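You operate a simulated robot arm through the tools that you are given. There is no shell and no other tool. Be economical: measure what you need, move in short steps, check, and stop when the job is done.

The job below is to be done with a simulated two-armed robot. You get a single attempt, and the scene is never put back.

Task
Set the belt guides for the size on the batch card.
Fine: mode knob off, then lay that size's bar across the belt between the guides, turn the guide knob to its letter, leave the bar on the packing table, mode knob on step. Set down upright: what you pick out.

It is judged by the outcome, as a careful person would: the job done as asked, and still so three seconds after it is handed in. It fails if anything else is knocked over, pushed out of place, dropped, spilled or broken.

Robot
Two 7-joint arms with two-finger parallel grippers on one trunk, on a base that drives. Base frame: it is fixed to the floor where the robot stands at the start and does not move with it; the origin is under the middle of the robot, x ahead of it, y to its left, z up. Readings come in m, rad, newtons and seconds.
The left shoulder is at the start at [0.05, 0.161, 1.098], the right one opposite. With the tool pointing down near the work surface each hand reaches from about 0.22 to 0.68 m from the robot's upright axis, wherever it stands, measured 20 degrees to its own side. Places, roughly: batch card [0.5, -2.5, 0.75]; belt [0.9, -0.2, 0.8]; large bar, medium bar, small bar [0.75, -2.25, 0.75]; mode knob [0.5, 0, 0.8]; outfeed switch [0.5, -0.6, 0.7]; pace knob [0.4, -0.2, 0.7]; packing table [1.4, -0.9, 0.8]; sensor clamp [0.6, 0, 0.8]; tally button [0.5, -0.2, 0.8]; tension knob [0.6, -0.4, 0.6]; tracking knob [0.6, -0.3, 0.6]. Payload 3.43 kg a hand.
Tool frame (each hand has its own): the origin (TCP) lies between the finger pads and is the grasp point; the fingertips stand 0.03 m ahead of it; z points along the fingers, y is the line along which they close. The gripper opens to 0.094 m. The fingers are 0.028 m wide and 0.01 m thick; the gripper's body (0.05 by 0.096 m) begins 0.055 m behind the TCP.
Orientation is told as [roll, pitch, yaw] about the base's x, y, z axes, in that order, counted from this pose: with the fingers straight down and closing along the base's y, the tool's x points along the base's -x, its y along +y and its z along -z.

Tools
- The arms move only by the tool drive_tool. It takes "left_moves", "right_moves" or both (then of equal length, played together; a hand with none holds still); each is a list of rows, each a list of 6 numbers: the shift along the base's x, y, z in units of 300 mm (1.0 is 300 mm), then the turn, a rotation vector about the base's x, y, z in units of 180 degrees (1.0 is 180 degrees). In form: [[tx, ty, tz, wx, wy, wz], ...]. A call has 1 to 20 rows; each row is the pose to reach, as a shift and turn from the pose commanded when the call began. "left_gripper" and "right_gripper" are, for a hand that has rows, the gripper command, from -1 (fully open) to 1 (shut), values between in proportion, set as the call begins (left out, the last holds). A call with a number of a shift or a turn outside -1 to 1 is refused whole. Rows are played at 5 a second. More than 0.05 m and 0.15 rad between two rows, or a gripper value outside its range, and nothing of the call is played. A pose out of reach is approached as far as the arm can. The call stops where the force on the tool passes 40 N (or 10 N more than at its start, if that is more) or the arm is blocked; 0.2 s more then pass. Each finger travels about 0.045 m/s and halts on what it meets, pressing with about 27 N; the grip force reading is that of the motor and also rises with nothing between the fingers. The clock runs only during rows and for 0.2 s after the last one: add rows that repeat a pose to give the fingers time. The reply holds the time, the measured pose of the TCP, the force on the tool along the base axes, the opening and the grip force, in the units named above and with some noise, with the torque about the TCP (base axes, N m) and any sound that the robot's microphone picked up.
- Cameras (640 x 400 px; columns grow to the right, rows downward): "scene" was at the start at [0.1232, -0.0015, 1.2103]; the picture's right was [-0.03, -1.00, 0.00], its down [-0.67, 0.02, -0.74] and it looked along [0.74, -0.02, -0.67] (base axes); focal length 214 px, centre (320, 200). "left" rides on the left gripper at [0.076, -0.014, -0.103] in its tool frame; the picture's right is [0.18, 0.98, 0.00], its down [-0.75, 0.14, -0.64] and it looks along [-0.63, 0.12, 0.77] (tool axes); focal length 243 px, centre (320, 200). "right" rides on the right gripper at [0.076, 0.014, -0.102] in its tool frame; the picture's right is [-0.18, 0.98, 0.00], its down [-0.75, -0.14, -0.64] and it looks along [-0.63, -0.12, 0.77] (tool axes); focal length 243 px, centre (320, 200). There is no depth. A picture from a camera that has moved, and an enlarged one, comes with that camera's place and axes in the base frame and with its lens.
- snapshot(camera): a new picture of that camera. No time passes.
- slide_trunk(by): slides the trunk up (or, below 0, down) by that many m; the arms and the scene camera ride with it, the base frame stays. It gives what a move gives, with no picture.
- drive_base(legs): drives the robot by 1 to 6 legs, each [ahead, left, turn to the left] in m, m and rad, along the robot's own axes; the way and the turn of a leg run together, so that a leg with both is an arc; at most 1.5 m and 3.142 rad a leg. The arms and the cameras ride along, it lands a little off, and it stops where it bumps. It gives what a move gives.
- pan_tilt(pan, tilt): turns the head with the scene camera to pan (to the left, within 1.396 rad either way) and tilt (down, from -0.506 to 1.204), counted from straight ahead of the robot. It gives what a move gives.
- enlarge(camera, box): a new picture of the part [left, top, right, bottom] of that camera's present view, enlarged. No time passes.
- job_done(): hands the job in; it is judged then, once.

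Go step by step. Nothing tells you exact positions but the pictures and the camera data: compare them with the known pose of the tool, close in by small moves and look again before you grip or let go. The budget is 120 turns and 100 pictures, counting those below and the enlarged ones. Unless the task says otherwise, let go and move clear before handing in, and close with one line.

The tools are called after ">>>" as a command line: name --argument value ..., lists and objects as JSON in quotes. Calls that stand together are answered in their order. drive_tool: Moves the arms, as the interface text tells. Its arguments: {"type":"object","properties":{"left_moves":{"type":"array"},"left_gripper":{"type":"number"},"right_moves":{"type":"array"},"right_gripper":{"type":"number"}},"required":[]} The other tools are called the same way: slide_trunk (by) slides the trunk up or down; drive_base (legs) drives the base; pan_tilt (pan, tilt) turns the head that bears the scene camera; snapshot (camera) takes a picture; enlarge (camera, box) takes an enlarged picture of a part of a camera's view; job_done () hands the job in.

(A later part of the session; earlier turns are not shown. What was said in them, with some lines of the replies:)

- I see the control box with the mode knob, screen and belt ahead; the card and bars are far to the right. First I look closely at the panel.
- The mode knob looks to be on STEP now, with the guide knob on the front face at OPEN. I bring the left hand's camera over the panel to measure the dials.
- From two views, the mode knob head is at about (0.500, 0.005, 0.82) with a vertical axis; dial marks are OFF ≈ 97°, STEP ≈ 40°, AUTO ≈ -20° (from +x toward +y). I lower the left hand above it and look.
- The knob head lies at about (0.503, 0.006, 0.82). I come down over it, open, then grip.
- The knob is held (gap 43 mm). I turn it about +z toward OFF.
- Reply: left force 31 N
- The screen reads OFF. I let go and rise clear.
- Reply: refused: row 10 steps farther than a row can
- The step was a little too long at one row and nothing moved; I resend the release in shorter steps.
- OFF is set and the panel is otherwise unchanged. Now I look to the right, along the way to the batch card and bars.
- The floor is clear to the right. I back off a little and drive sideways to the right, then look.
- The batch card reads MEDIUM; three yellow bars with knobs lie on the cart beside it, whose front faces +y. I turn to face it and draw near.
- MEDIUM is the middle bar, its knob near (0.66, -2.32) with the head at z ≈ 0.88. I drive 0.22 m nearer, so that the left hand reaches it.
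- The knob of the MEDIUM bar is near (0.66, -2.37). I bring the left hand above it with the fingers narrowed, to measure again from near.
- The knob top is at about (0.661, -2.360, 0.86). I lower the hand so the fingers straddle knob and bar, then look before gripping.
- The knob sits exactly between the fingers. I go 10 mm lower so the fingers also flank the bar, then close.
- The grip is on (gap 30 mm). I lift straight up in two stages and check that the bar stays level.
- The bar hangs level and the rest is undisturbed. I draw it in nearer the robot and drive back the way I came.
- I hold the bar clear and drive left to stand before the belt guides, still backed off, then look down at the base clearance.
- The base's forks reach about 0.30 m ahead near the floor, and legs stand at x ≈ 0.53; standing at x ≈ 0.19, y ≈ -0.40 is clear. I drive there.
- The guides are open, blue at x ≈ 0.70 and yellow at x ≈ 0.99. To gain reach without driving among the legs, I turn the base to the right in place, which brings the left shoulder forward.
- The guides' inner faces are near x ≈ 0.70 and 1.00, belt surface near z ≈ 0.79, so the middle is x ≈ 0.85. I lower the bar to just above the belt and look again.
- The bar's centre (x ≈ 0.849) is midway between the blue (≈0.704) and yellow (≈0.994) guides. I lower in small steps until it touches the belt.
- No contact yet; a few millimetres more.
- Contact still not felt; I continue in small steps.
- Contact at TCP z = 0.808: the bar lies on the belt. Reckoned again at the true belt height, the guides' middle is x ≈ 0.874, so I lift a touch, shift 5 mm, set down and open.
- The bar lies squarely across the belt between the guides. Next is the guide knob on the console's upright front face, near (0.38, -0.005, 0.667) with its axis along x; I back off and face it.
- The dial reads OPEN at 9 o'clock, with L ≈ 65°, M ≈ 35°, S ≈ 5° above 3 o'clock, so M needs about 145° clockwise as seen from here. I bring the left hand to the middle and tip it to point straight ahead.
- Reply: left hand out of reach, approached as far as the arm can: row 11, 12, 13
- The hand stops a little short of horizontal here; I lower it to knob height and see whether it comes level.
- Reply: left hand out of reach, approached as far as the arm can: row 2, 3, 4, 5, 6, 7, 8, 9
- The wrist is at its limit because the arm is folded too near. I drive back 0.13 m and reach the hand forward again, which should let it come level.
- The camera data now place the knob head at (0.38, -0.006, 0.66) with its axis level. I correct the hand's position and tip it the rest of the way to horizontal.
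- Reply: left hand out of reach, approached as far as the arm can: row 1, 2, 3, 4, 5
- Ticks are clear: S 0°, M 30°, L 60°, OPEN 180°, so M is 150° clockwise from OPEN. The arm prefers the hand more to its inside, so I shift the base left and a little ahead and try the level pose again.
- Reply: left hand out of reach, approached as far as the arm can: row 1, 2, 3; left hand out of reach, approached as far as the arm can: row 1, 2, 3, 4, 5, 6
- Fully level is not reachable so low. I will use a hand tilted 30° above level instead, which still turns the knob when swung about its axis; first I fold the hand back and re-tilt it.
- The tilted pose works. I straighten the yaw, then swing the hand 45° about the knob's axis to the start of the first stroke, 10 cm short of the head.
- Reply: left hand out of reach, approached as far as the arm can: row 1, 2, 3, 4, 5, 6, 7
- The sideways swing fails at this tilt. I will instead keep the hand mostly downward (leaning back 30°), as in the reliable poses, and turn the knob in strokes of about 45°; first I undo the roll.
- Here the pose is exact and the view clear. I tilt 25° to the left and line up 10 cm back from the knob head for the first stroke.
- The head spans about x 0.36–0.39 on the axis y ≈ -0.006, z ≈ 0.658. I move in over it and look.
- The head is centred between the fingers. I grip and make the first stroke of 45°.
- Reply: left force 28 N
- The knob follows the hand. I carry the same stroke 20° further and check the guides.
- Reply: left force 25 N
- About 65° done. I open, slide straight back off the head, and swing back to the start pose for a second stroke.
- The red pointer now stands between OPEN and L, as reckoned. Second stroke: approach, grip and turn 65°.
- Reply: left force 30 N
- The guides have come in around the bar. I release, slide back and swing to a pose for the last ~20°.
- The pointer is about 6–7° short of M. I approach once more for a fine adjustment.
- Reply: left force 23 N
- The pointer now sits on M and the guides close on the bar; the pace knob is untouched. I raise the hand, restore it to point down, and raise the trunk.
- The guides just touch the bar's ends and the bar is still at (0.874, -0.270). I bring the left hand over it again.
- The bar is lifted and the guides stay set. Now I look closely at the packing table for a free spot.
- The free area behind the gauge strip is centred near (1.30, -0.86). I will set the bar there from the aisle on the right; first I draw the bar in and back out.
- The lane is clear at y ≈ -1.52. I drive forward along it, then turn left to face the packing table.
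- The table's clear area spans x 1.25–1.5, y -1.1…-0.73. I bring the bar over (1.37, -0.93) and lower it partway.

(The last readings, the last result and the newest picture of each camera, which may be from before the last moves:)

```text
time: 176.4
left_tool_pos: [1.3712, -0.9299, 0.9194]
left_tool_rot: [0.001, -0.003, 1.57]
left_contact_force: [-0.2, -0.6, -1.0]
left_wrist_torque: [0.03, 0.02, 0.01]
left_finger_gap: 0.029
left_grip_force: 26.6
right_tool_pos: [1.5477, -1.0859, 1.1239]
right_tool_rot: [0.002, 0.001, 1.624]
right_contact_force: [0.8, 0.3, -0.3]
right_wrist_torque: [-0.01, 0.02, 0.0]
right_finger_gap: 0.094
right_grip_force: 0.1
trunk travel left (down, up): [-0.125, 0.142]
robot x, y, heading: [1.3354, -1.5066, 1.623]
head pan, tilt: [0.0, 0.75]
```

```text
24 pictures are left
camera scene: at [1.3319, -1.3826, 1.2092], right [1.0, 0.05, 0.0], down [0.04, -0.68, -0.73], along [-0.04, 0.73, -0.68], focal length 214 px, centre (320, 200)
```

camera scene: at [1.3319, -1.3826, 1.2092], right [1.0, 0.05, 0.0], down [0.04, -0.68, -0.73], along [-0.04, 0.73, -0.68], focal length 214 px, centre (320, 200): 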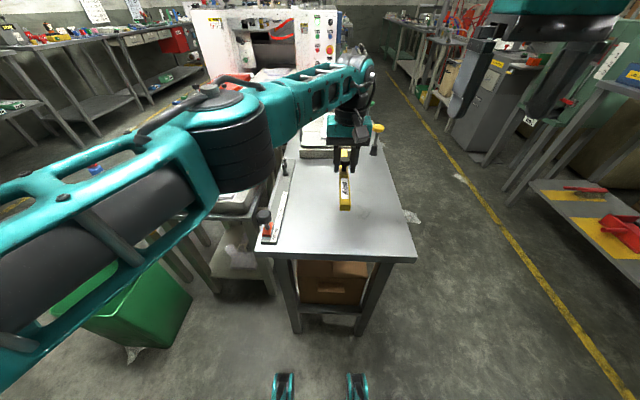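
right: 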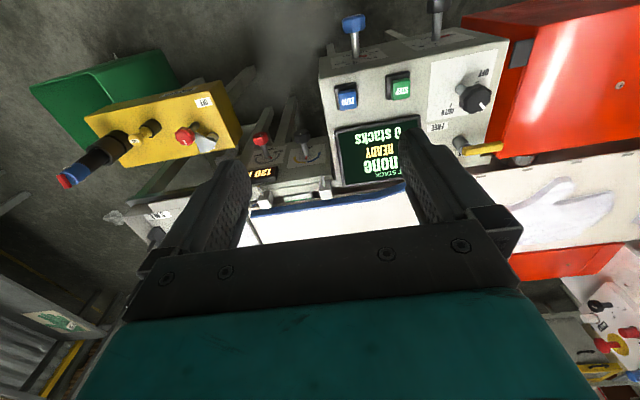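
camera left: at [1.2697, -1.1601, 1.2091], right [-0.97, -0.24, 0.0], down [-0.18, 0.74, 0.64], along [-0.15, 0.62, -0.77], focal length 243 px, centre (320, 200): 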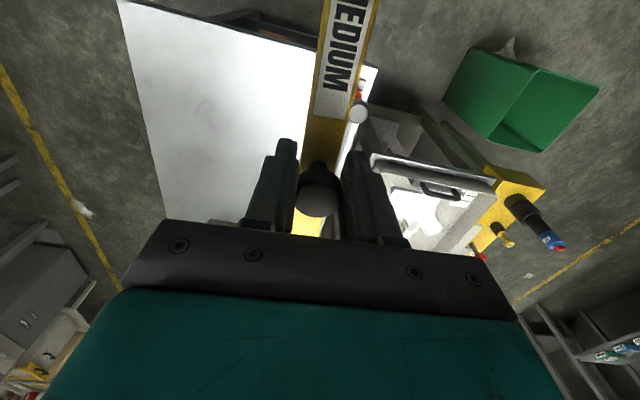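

Good clearance all round. I lower further, then in fine steps until contact.

>>> drive_tool --left_moves '[[0, 0, -0.06, 0, 0, 0], [0, 0, -0.12, 0, 0, 0], [0, 0, -0.18, 0, 0, 0], [0, 0, -0.2, 0, 0, 0], [0, 0, -0.21, 0, 0, 0], [0, 0, -0.22, 0, 0, 0]]'

>>> drive_tool --left_moves '[[0, 0, -0.007, 0, 0, 0], [0, 0, -0.014, 0, 0, 0], [0, 0, -0.02, 0, 0, 0], [0, 0, -0.02, 0, 0, 0]]'

>>> enlarge --camera "scene" --box '[300, 120, 400, 240]'

```text
time: 177.8
left_tool_pos: [1.3688, -0.9307, 0.8522]
left_tool_rot: [0.003, -0.002, 1.571]
left_contact_force: [1.5, -0.2, -1.5]
left_wrist_torque: [0.01, 0.01, 0.01]
left_finger_gap: 0.0289
left_grip_force: 26.7
right_tool_pos: [1.5482, -1.0869, 1.1239]
right_tool_rot: [0.001, 0.001, 1.623]
right_contact_force: [-0.2, 0.7, -0.4]
right_wrist_torque: [-0.01, 0.01, 0.0]
right_finger_gap: 0.0941
right_grip_force: 0.0
trunk travel left (down, up): [-0.125, 0.142]
robot x, y, heading: [1.3368, -1.5051, 1.626]
head pan, tilt: [0.0, 0.75]
```

```text
time: 178.8
left_tool_pos: [1.3707, -0.9318, 0.8482]
left_tool_rot: [0.002, -0.001, 1.572]
left_contact_force: [-0.5, 0.5, -1.1]
left_wrist_torque: [-0.01, 0.02, -0.02]
left_finger_gap: 0.0291
left_grip_force: 27.3
right_tool_pos: [1.5477, -1.0863, 1.1228]
right_tool_rot: [0.002, 0.001, 1.623]
right_contact_force: [0.1, 1.0, 0.5]
right_wrist_torque: [-0.01, -0.02, -0.01]
right_finger_gap: 0.0942
right_grip_force: 0.1
trunk travel left (down, up): [-0.125, 0.142]
robot x, y, heading: [1.3362, -1.5082, 1.622]
head pan, tilt: [0.0, 0.75]
```

```text
3.33 times, centred on (350, 180) of scene
camera zoom: at [1.3319, -1.3825, 1.2092], right [1.0, 0.05, 0.0], down [0.04, -0.68, -0.73], along [-0.04, 0.73, -0.68], focal length 715 px, centre (220, 267)
```

zoom: 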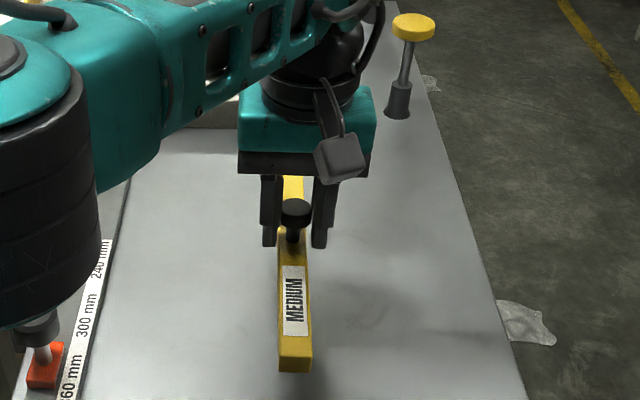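

Still some way above the table by the shadow. I go on with fine steps.

>>> drive_tool --left_moves '[[0, 0, -0.01, 0, 0, 0], [0, 0, -0.02, 0, 0, 0], [0, 0, -0.03, 0, 0, 0], [0, 0, -0.04, 0, 0, 0], [0, 0, -0.04, 0, 0, 0]]'

>>> drive_tool --left_moves '[[0, 0, -0.006, 0, 0, 0], [0, 0, -0.012, 0, 0, 0], [0, 0, -0.018, 0, 0, 0], [0, 0, -0.018, 0, 0, 0]]'

>>> drive_tool --left_moves '[[0, 0, -0.006, 0, 0, 0], [0, 0, -0.012, 0, 0, 0], [0, 0, -0.018, 0, 0, 0], [0, 0, -0.018, 0, 0, 0]]'

>>> enlarge --camera "scene" --box '[300, 120, 400, 240]'

```text
time: 180.0
left_tool_pos: [1.3685, -0.933, 0.8358]
left_tool_rot: [0.002, -0.002, 1.572]
left_contact_force: [-0.9, 0.8, -1.8]
left_wrist_torque: [-0.01, 0.03, 0.02]
left_finger_gap: 0.0288
left_grip_force: 27.0
right_tool_pos: [1.5479, -1.087, 1.1238]
right_tool_rot: [0.002, -0.001, 1.623]
right_contact_force: [0.5, 0.0, 0.6]
right_wrist_torque: [0.01, 0.02, -0.03]
right_finger_gap: 0.0939
right_grip_force: 0.1
trunk travel left (down, up): [-0.125, 0.142]
robot x, y, heading: [1.3376, -1.506, 1.631]
head pan, tilt: [0.0, 0.75]
```

```text
time: 181.0
left_tool_pos: [1.3672, -0.9313, 0.8292]
left_tool_rot: [0.001, -0.004, 1.573]
left_contact_force: [-0.1, 1.5, -1.8]
left_wrist_torque: [-0.03, 0.0, 0.0]
left_finger_gap: 0.0289
left_grip_force: 26.7
left hand out of reach, approached as far as the arm can: row 2
right_tool_pos: [1.548, -1.0868, 1.1226]
right_tool_rot: [0.001, -0.002, 1.623]
right_contact_force: [0.5, 0.1, -0.4]
right_wrist_torque: [-0.01, -0.03, 0.02]
right_finger_gap: 0.094
right_grip_force: 0.1
trunk travel left (down, up): [-0.125, 0.142]
robot x, y, heading: [1.3372, -1.5046, 1.622]
head pan, tilt: [0.0, 0.75]
```

```text
time: 182.0
left_tool_pos: [1.3661, -0.9348, 0.8244]
left_tool_rot: [0.001, 0.0, 1.57]
left_contact_force: [0.7, -0.4, -1.1]
left_wrist_torque: [0.0, 0.0, 0.03]
left_finger_gap: 0.0291
left_grip_force: 26.8
left hand out of reach, approached as far as the arm can: row 2, 3, 4
right_tool_pos: [1.5483, -1.0864, 1.125]
right_tool_rot: [0.001, 0.0, 1.623]
right_contact_force: [-0.1, 0.5, 0.1]
right_wrist_torque: [-0.06, -0.02, -0.01]
right_finger_gap: 0.0942
right_grip_force: 0.0
trunk travel left (down, up): [-0.125, 0.142]
robot x, y, heading: [1.3389, -1.5044, 1.626]
head pan, tilt: [0.0, 0.75]
```

```text
3.33 times, centred on (350, 180) of scene
camera zoom: at [1.3319, -1.3825, 1.2092], right [1.0, 0.05, 0.0], down [0.04, -0.68, -0.73], along [-0.04, 0.73, -0.68], focal length 715 px, centre (220, 267)
```

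zoom: 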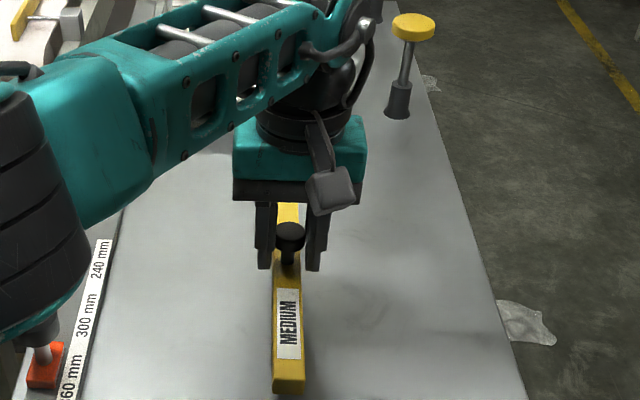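

The arm reaches its limit just above the table. I move the base 5 cm nearer and take that back partly with the hand.

>>> drive_base --legs '[[0.05, 0, 0]]'

>>> drive_tool --left_moves '[[0.01, -0.05, 0, 0, 0, 0], [0.01, -0.1, 0, 0, 0, 0], [0.01, -0.1, -0.01, 0, 0, 0], [0.01, -0.1, -0.02, 0, 0, 0], [0.01, -0.1, -0.02, 0, 0, 0]]'

>>> enlarge --camera "scene" --box '[240, 120, 400, 250]'

```text
time: 182.9
left_tool_pos: [1.3623, -0.8837, 0.8239]
left_tool_rot: [0.002, 0.0, 1.571]
left_contact_force: [-0.5, -0.4, -2.4]
left_wrist_torque: [0.01, -0.03, -0.01]
left_finger_gap: 0.029
left_grip_force: 27.1
right_tool_pos: [1.5448, -1.0368, 1.1235]
right_tool_rot: [0.0, -0.001, 1.625]
right_contact_force: [0.1, -0.1, -0.1]
right_wrist_torque: [0.0, 0.02, 0.02]
right_finger_gap: 0.0941
right_grip_force: 0.0
trunk travel left (down, up): [-0.125, 0.142]
robot x, y, heading: [1.3357, -1.4567, 1.623]
head pan, tilt: [0.0, 0.75]
```

```text
time: 184.1
left_tool_pos: [1.3676, -0.9145, 0.8181]
left_tool_rot: [0.002, 0.0, 1.572]
left_contact_force: [0.7, -1.2, -1.5]
left_wrist_torque: [0.0, 0.01, 0.0]
left_finger_gap: 0.0288
left_grip_force: 27.0
right_tool_pos: [1.5451, -1.036, 1.1238]
right_tool_rot: [0.003, 0.0, 1.623]
right_contact_force: [-1.0, 0.5, 0.3]
right_wrist_torque: [-0.01, 0.0, -0.03]
right_finger_gap: 0.094
right_grip_force: 0.1
trunk travel left (down, up): [-0.125, 0.142]
robot x, y, heading: [1.3377, -1.4545, 1.622]
head pan, tilt: [0.0, 0.75]
```

```text
3.08 times, centred on (320, 185) of scene
camera zoom: at [1.3292, -1.3327, 1.2092], right [1.0, 0.05, 0.0], down [0.04, -0.68, -0.73], along [-0.04, 0.73, -0.68], focal length 660 px, centre (320, 246)
```

zoom: 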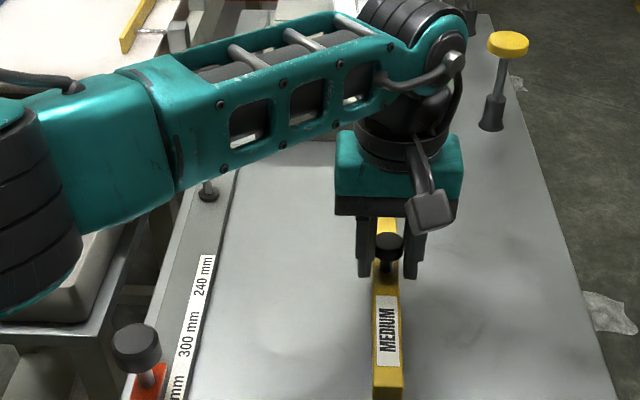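

Arm well clear of the gauge strip now. I continue down in fine steps.

>>> drive_tool --left_moves '[[0, 0, -0.006, 0, 0, 0], [0, 0, -0.012, 0, 0, 0], [0, 0, -0.018, 0, 0, 0], [0, 0, -0.018, 0, 0, 0]]'

>>> drive_tool --left_moves '[[0, 0, -0.006, 0, 0, 0], [0, 0, -0.012, 0, 0, 0], [0, 0, -0.012, 0, 0, 0]]'

```text
time: 185.1
left_tool_pos: [1.3667, -0.9136, 0.8137]
left_tool_rot: [0.003, 0.0, 1.57]
left_contact_force: [0.5, 0.3, -0.9]
left_wrist_torque: [-0.04, 0.01, 0.0]
left_finger_gap: 0.0286
left_grip_force: 27.4
right_tool_pos: [1.5445, -1.0364, 1.1243]
right_tool_rot: [0.001, 0.0, 1.624]
right_contact_force: [0.8, 0.7, -0.3]
right_wrist_torque: [-0.02, -0.05, 0.02]
right_finger_gap: 0.0939
right_grip_force: 0.1
trunk travel left (down, up): [-0.125, 0.142]
robot x, y, heading: [1.3358, -1.4541, 1.623]
head pan, tilt: [0.0, 0.75]
```

```text
time: 185.9
left_tool_pos: [1.3661, -0.9146, 0.8127]
left_tool_rot: [-0.001, -0.007, 1.572]
left_contact_force: [-0.9, 6.5, 16.9]
left_wrist_torque: [0.01, -0.07, -0.02]
left_finger_gap: 0.0288
left_grip_force: 27.4
right_tool_pos: [1.5452, -1.0369, 1.1244]
right_tool_rot: [0.002, -0.002, 1.625]
right_contact_force: [0.1, -0.1, -0.3]
right_wrist_torque: [0.04, 0.0, 0.0]
right_finger_gap: 0.0941
right_grip_force: 0.0
trunk travel left (down, up): [-0.125, 0.142]
robot x, y, heading: [1.3333, -1.4568, 1.625]
head pan, tilt: [0.0, 0.75]
```

The bar rests on the table (17 N). I open, rise clear, and check it.

>>> drive_tool --left_moves '[[0, 0, 0.004, 0, 0, 0], [0, 0, 0.004, 0, 0, 0], [0, 0, 0.004, 0, 0, 0], [0, 0, 0.004, 0, 0, 0]]' --left_gripper -0.1

>>> drive_tool --left_moves '[[0, 0, 0.05, 0, 0, 0], [0, 0, 0.15, 0, 0, 0], [0, 0, 0.3, 0, 0, 0], [0, 0, 0.45, 0, 0, 0], [0, 0, 0.6, 0, 0, 0], [0, 0, 0.75, 0, 0, 0], [-0.1, -0.1, 0.83, 0, 0, 0], [-0.2, -0.2, 0.9, 0, 0, 0], [-0.28, -0.3, 0.95, 0, 0, 0], [-0.34, -0.42, 0.98, 0, 0, 0]]'

>>> enlarge --camera "scene" --box '[240, 120, 420, 270]'

```text
time: 186.9
left_tool_pos: [1.3662, -0.9151, 0.8102]
left_tool_rot: [0.002, -0.001, 1.57]
left_contact_force: [-0.1, -0.9, 0.8]
left_wrist_torque: [0.01, 0.01, 0.0]
left_finger_gap: 0.0518
left_grip_force: 0.0
right_tool_pos: [1.5458, -1.0368, 1.1245]
right_tool_rot: [0.002, -0.001, 1.623]
right_contact_force: [0.7, -0.5, -0.4]
right_wrist_torque: [-0.03, 0.0, -0.03]
right_finger_gap: 0.0939
right_grip_force: 0.1
trunk travel left (down, up): [-0.125, 0.142]
robot x, y, heading: [1.3376, -1.4588, 1.623]
head pan, tilt: [0.0, 0.75]
```

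```text
time: 189.1
left_tool_pos: [1.2656, -1.0443, 1.1045]
left_tool_rot: [0.001, -0.002, 1.573]
left_contact_force: [0.4, -0.6, 0.1]
left_wrist_torque: [0.0, 0.01, -0.01]
left_finger_gap: 0.0518
left_grip_force: 0.0
right_tool_pos: [1.5458, -1.0367, 1.1237]
right_tool_rot: [0.001, -0.001, 1.625]
right_contact_force: [0.7, -0.8, 0.6]
right_wrist_torque: [0.0, 0.0, -0.02]
right_finger_gap: 0.0939
right_grip_force: 0.0
trunk travel left (down, up): [-0.125, 0.142]
robot x, y, heading: [1.3368, -1.4562, 1.625]
head pan, tilt: [0.0, 0.75]
```

```text
2.67 times, centred on (330, 195) of scene
camera zoom: at [1.3289, -1.3331, 1.2093], right [1.0, 0.05, 0.0], down [0.04, -0.68, -0.73], along [-0.04, 0.73, -0.68], focal length 572 px, centre (293, 213)
```

zoom: 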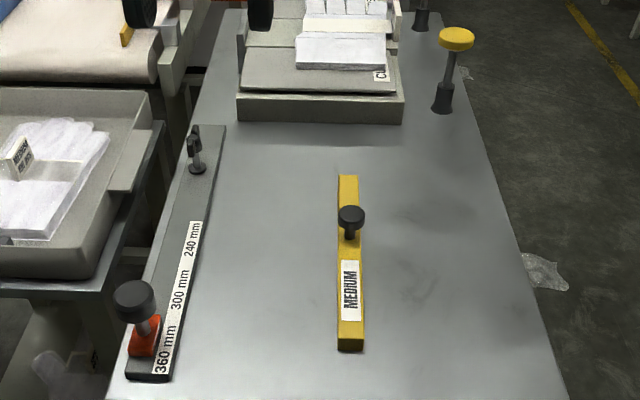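

The bar stands upright and well clear on the packing table. I drive back along the same lane to the mode knob.

>>> drive_base --legs '[[-0.06, 0, 0], [0, 0, -1.625], [-1.45, 0, 0], [-0.15, 0, 0]]'

```text
time: 201.8
left_tool_pos: [0.1678, -1.4507, 1.1043]
left_tool_rot: [0.002, 0.0, -0.064]
left_contact_force: [0.0, -0.4, -0.4]
left_wrist_torque: [0.01, -0.02, -0.01]
left_finger_gap: 0.0519
left_grip_force: 0.1
right_tool_pos: [0.1568, -1.73, 1.1238]
right_tool_rot: [0.0, -0.002, -0.01]
right_contact_force: [-0.7, -0.6, 0.1]
right_wrist_torque: [0.01, 0.0, -0.02]
right_finger_gap: 0.0939
right_grip_force: 0.1
trunk travel left (down, up): [-0.125, 0.142]
robot x, y, heading: [-0.2475, -1.4951, -0.006]
head pan, tilt: [0.0, 0.75]
```

>>> drive_base --legs '[[0, 1.495, 0.006], [0.24, 0, 0]]'

>>> snapshot --camera "scene"

```text
time: 210.7
left_tool_pos: [0.4462, 0.0333, 1.1045]
left_tool_rot: [0.001, -0.001, -0.099]
left_contact_force: [0.3, -0.2, -0.5]
left_wrist_torque: [-0.03, 0.0, -0.01]
left_finger_gap: 0.052
left_grip_force: 0.0
right_tool_pos: [0.4242, -0.2456, 1.1241]
right_tool_rot: [0.001, -0.001, -0.045]
right_contact_force: [0.7, 0.7, 0.1]
right_wrist_torque: [-0.01, 0.01, 0.0]
right_finger_gap: 0.0939
right_grip_force: 0.2
trunk travel left (down, up): [-0.125, 0.142]
robot x, y, heading: [0.0276, 0.0036, -0.046]
head pan, tilt: [0.0, 0.75]
```

```text
19 pictures are left
camera scene: at [0.1504, 0.0003, 1.2091], right [-0.05, -1.0, 0.0], down [-0.68, 0.03, -0.73], along [0.73, -0.03, -0.68], focal length 214 px, centre (320, 200)
```

scene: 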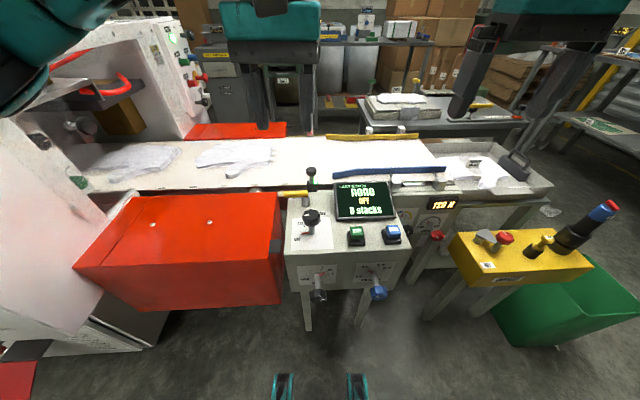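

The mode knob still reads OFF. I bring the left hand over it, turned as it was when it left the knob.

>>> drive_tool --left_moves '[[0.02, -0.01, -0.05, 0, 0, 0.044], [0.045, -0.02, -0.12, 0, 0, 0.088], [0.07, -0.035, -0.2, 0, 0, 0.132], [0.095, -0.045, -0.28, 0, 0, 0.176], [0.12, -0.06, -0.36, 0, 0, 0.22], [0.145, -0.07, -0.44, 0, 0, 0.264], [0.17, -0.08, -0.53, 0, 0, 0.308], [0.19, -0.093, -0.615, 0, 0, 0.3515], [0.19, -0.093, -0.615, 0, 0, 0.3515]]' --left_gripper -1

>>> snapshot --camera "left"

```text
time: 212.7
left_tool_pos: [0.5015, 0.0078, 0.9206]
left_tool_rot: [0.001, 0.0, 1.007]
left_contact_force: [0.0, -0.6, 0.8]
left_wrist_torque: [0.02, 0.02, 0.0]
left_finger_gap: 0.0938
left_grip_force: 0.0
right_tool_pos: [0.425, -0.244, 1.1244]
right_tool_rot: [0.002, -0.001, -0.046]
right_contact_force: [0.3, 0.5, 0.6]
right_wrist_torque: [-0.02, 0.0, 0.0]
right_finger_gap: 0.094
right_grip_force: 0.1
trunk travel left (down, up): [-0.125, 0.142]
robot x, y, heading: [0.0308, 0.0048, -0.044]
head pan, tilt: [0.0, 0.75]
```

```text
18 pictures are left
camera left: at [0.4717, -0.0643, 1.0234], right [-0.93, 0.37, 0.0], down [0.28, 0.71, 0.64], along [0.24, 0.6, -0.77], focal length 243 px, centre (320, 200)
```

left: 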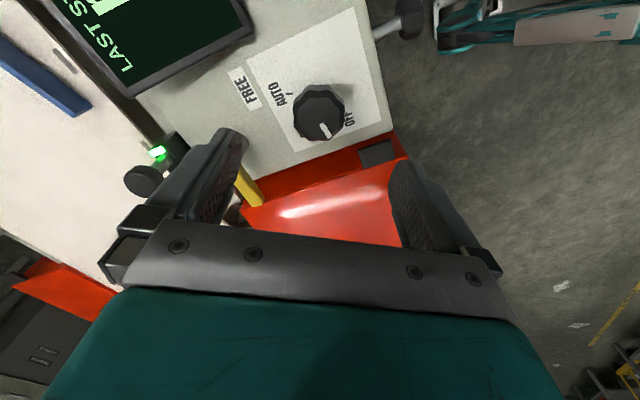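

The knob is centred. Down, grip, and turn -58° to STEP.

>>> drive_tool --left_moves '[[0.003, -0.007, -0.12, 0, 0, 0], [0.003, -0.007, -0.24, 0, 0, 0], [0.003, -0.007, -0.353, 0, 0, 0], [0.003, -0.007, -0.353, 0, 0, 0]]'

>>> drive_tool --left_moves '[[0, 0, 0, 0, 0, 0], [0, 0, 0, 0, 0, 0], [0, 0, 0, 0, 0, 0], [0, 0, 0, 0, 0, 0], [0, 0, 0, 0, 0, 0], [0, 0, 0, 0, 0, 0]]' --left_gripper 1

>>> drive_tool --left_moves '[[0, 0, 0, 0, 0, -0.04], [0, 0, 0, 0, 0, -0.08], [0, 0, 0, 0, 0, -0.12], [0, 0, 0, 0, 0, -0.16], [0, 0, 0, 0, 0, -0.2], [0, 0, 0, 0, 0, -0.24], [0, 0, 0, 0, 0, -0.28], [0, 0, 0, 0, 0, -0.32], [0, 0, 0, 0, 0, -0.32]]'

>>> enlarge --camera "scene" --box '[270, 150, 430, 260]'

```text
time: 213.7
left_tool_pos: [0.5047, 0.0083, 0.8111]
left_tool_rot: [0.001, -0.001, 1.007]
left_contact_force: [0.2, -0.8, 0.9]
left_wrist_torque: [0.0, -0.01, 0.01]
left_finger_gap: 0.0941
left_grip_force: 0.2
right_tool_pos: [0.4248, -0.2447, 1.1245]
right_tool_rot: [0.001, -0.001, -0.046]
right_contact_force: [-0.3, 0.0, 0.2]
right_wrist_torque: [-0.02, 0.02, 0.03]
right_finger_gap: 0.0942
right_grip_force: 0.1
trunk travel left (down, up): [-0.125, 0.142]
robot x, y, heading: [0.027, 0.0054, -0.046]
head pan, tilt: [0.0, 0.75]
```

```text
time: 215.1
left_tool_pos: [0.5027, 0.0077, 0.813]
left_tool_rot: [0.004, 0.0, 1.006]
left_contact_force: [-13.0, 4.1, -2.9]
left_wrist_torque: [0.08, -0.15, -0.07]
left_finger_gap: 0.0442
left_grip_force: 44.9
right_tool_pos: [0.4239, -0.2453, 1.1246]
right_tool_rot: [0.001, -0.004, -0.047]
right_contact_force: [0.7, 0.2, -0.2]
right_wrist_torque: [0.04, 0.0, 0.0]
right_finger_gap: 0.0938
right_grip_force: 0.1
trunk travel left (down, up): [-0.125, 0.142]
robot x, y, heading: [0.0288, 0.0043, -0.047]
head pan, tilt: [0.0, 0.75]
```

```text
time: 217.1
left_tool_pos: [0.503, 0.004, 0.812]
left_tool_rot: [0.002, 0.002, -0.002]
left_contact_force: [-0.8, 3.1, -18.5]
left_wrist_torque: [-0.01, -0.58, 0.01]
left_finger_gap: 0.0425
left_grip_force: 44.7
right_tool_pos: [0.4267, -0.2442, 1.1234]
right_tool_rot: [-0.001, 0.001, -0.046]
right_contact_force: [0.3, 0.2, 0.1]
right_wrist_torque: [0.0, 0.01, 0.01]
right_finger_gap: 0.0941
right_grip_force: 0.1
trunk travel left (down, up): [-0.125, 0.142]
robot x, y, heading: [0.027, 0.0049, -0.046]
head pan, tilt: [0.0, 0.75]
```

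```text
3.64 times, centred on (350, 205) of scene
camera zoom: at [0.1511, 0.0006, 1.209], right [-0.05, -1.0, 0.0], down [-0.68, 0.03, -0.73], along [0.73, -0.03, -0.68], focal length 780 px, centre (211, 182)
```

zoom: 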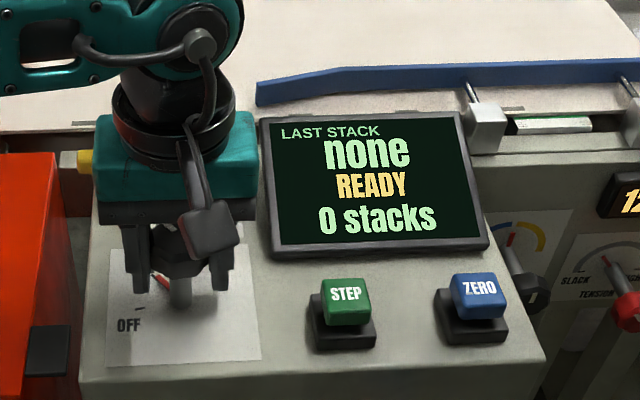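

The screen reads READY again, as at the start in STEP. I let go, rise clear and check pointer and dials.

>>> drive_tool --left_moves '[[0, 0, 0, 0, 0, 0], [0, 0, 0, 0, 0, 0], [0, 0, 0, 0, 0, 0], [0, 0, 0, 0, 0, 0], [0, 0, 0.12, 0, 0, 0], [0, 0, 0.26, 0, 0, 0], [0, 0, 0.4, 0, 0, 0], [0, 0, 0.55, 0, 0, 0], [0, 0, 0.7, 0, 0, 0], [-0.05, 0.06, 0.82, 0, 0, 0], [-0.1, 0.2, 0.85, 0, 0, 0], [-0.15, 0.35, 0.85, 0, 0, 0], [-0.2, 0.5, 0.85, 0, 0, 0]]' --left_gripper -1

>>> enlarge --camera "scene" --box '[270, 150, 430, 310]'

>>> snapshot --camera "scene"

```text
time: 219.9
left_tool_pos: [0.4427, 0.148, 1.0625]
left_tool_rot: [0.002, -0.002, 0.0]
left_contact_force: [-0.5, -0.2, 0.2]
left_wrist_torque: [0.03, -0.03, -0.05]
left_finger_gap: 0.0937
left_grip_force: 0.2
right_tool_pos: [0.4246, -0.2446, 1.1246]
right_tool_rot: [0.0, -0.003, -0.046]
right_contact_force: [0.5, 0.8, -0.3]
right_wrist_torque: [0.02, 0.01, 0.0]
right_finger_gap: 0.094
right_grip_force: 0.1
trunk travel left (down, up): [-0.125, 0.142]
robot x, y, heading: [0.0241, 0.0061, -0.046]
head pan, tilt: [0.0, 0.75]
```

```text
2.50 times, centred on (350, 230) of scene
camera zoom: at [0.1497, 0.0009, 1.2093], right [-0.05, -1.0, 0.0], down [-0.68, 0.03, -0.73], along [0.73, -0.03, -0.68], focal length 536 px, centre (245, 125)
```

zoom: 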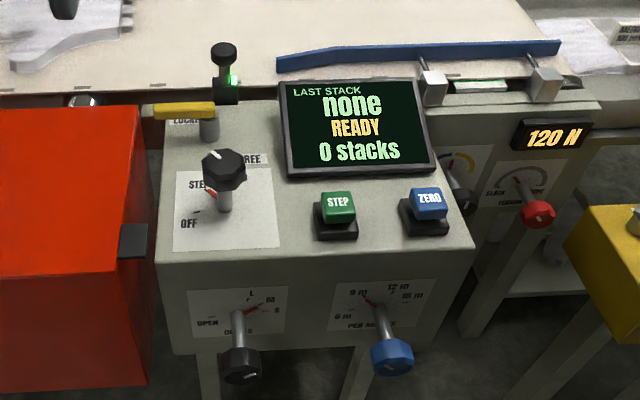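

```text
15 pictures are left
camera scene: at [0.1497, 0.0009, 1.2093], right [-0.05, -1.0, 0.0], down [-0.68, 0.03, -0.73], along [0.73, -0.03, -0.68], focal length 214 px, centre (320, 200)
```

scene: 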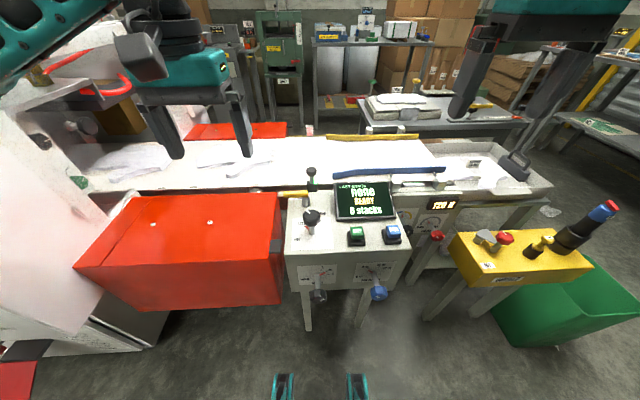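

Everything looks right; one closer look at the mode pointer from the hand's camera before handing in.

>>> enlarge --camera "scene" --box '[285, 200, 345, 290]'

>>> enlarge --camera "left" --box '[140, 0, 340, 130]'

```text
4.44 times, centred on (315, 245) of scene
camera zoom: at [0.1497, 0.0009, 1.2093], right [-0.05, -1.0, 0.0], down [-0.68, 0.03, -0.73], along [0.73, -0.03, -0.68], focal length 953 px, centre (342, 0)
```

zoom: 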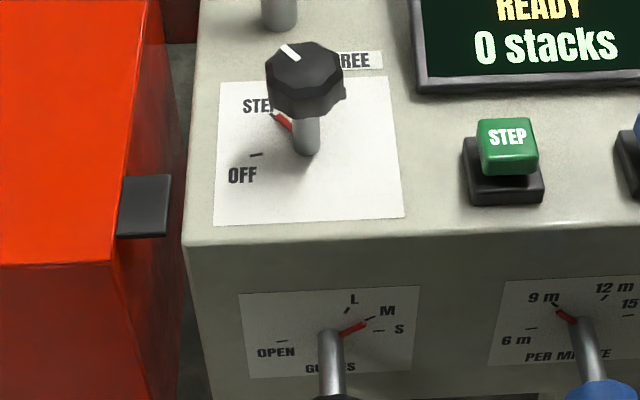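

```text
3.08 times, centred on (240, 65) of left
camera zoom: at [0.366, 0.1343, 1.1654], right [-0.18, 0.98, 0.0], down [0.75, 0.14, 0.64], along [0.63, 0.12, -0.77], focal length 746 px, centre (566, 615)
```

zoom: 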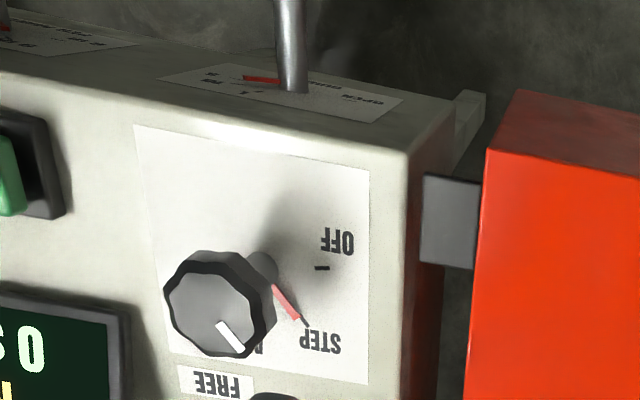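

The mode pointer lies on STEP, the guide pointer on M, the bar is on the packing table, and both hands are clear. I hand the job in.

>>> job_done

```text
The job is handed in.
```

The belt guides are set to M for the MEDIUM batch, the medium bar is upright on the packing table, and the mode knob is on STEP.
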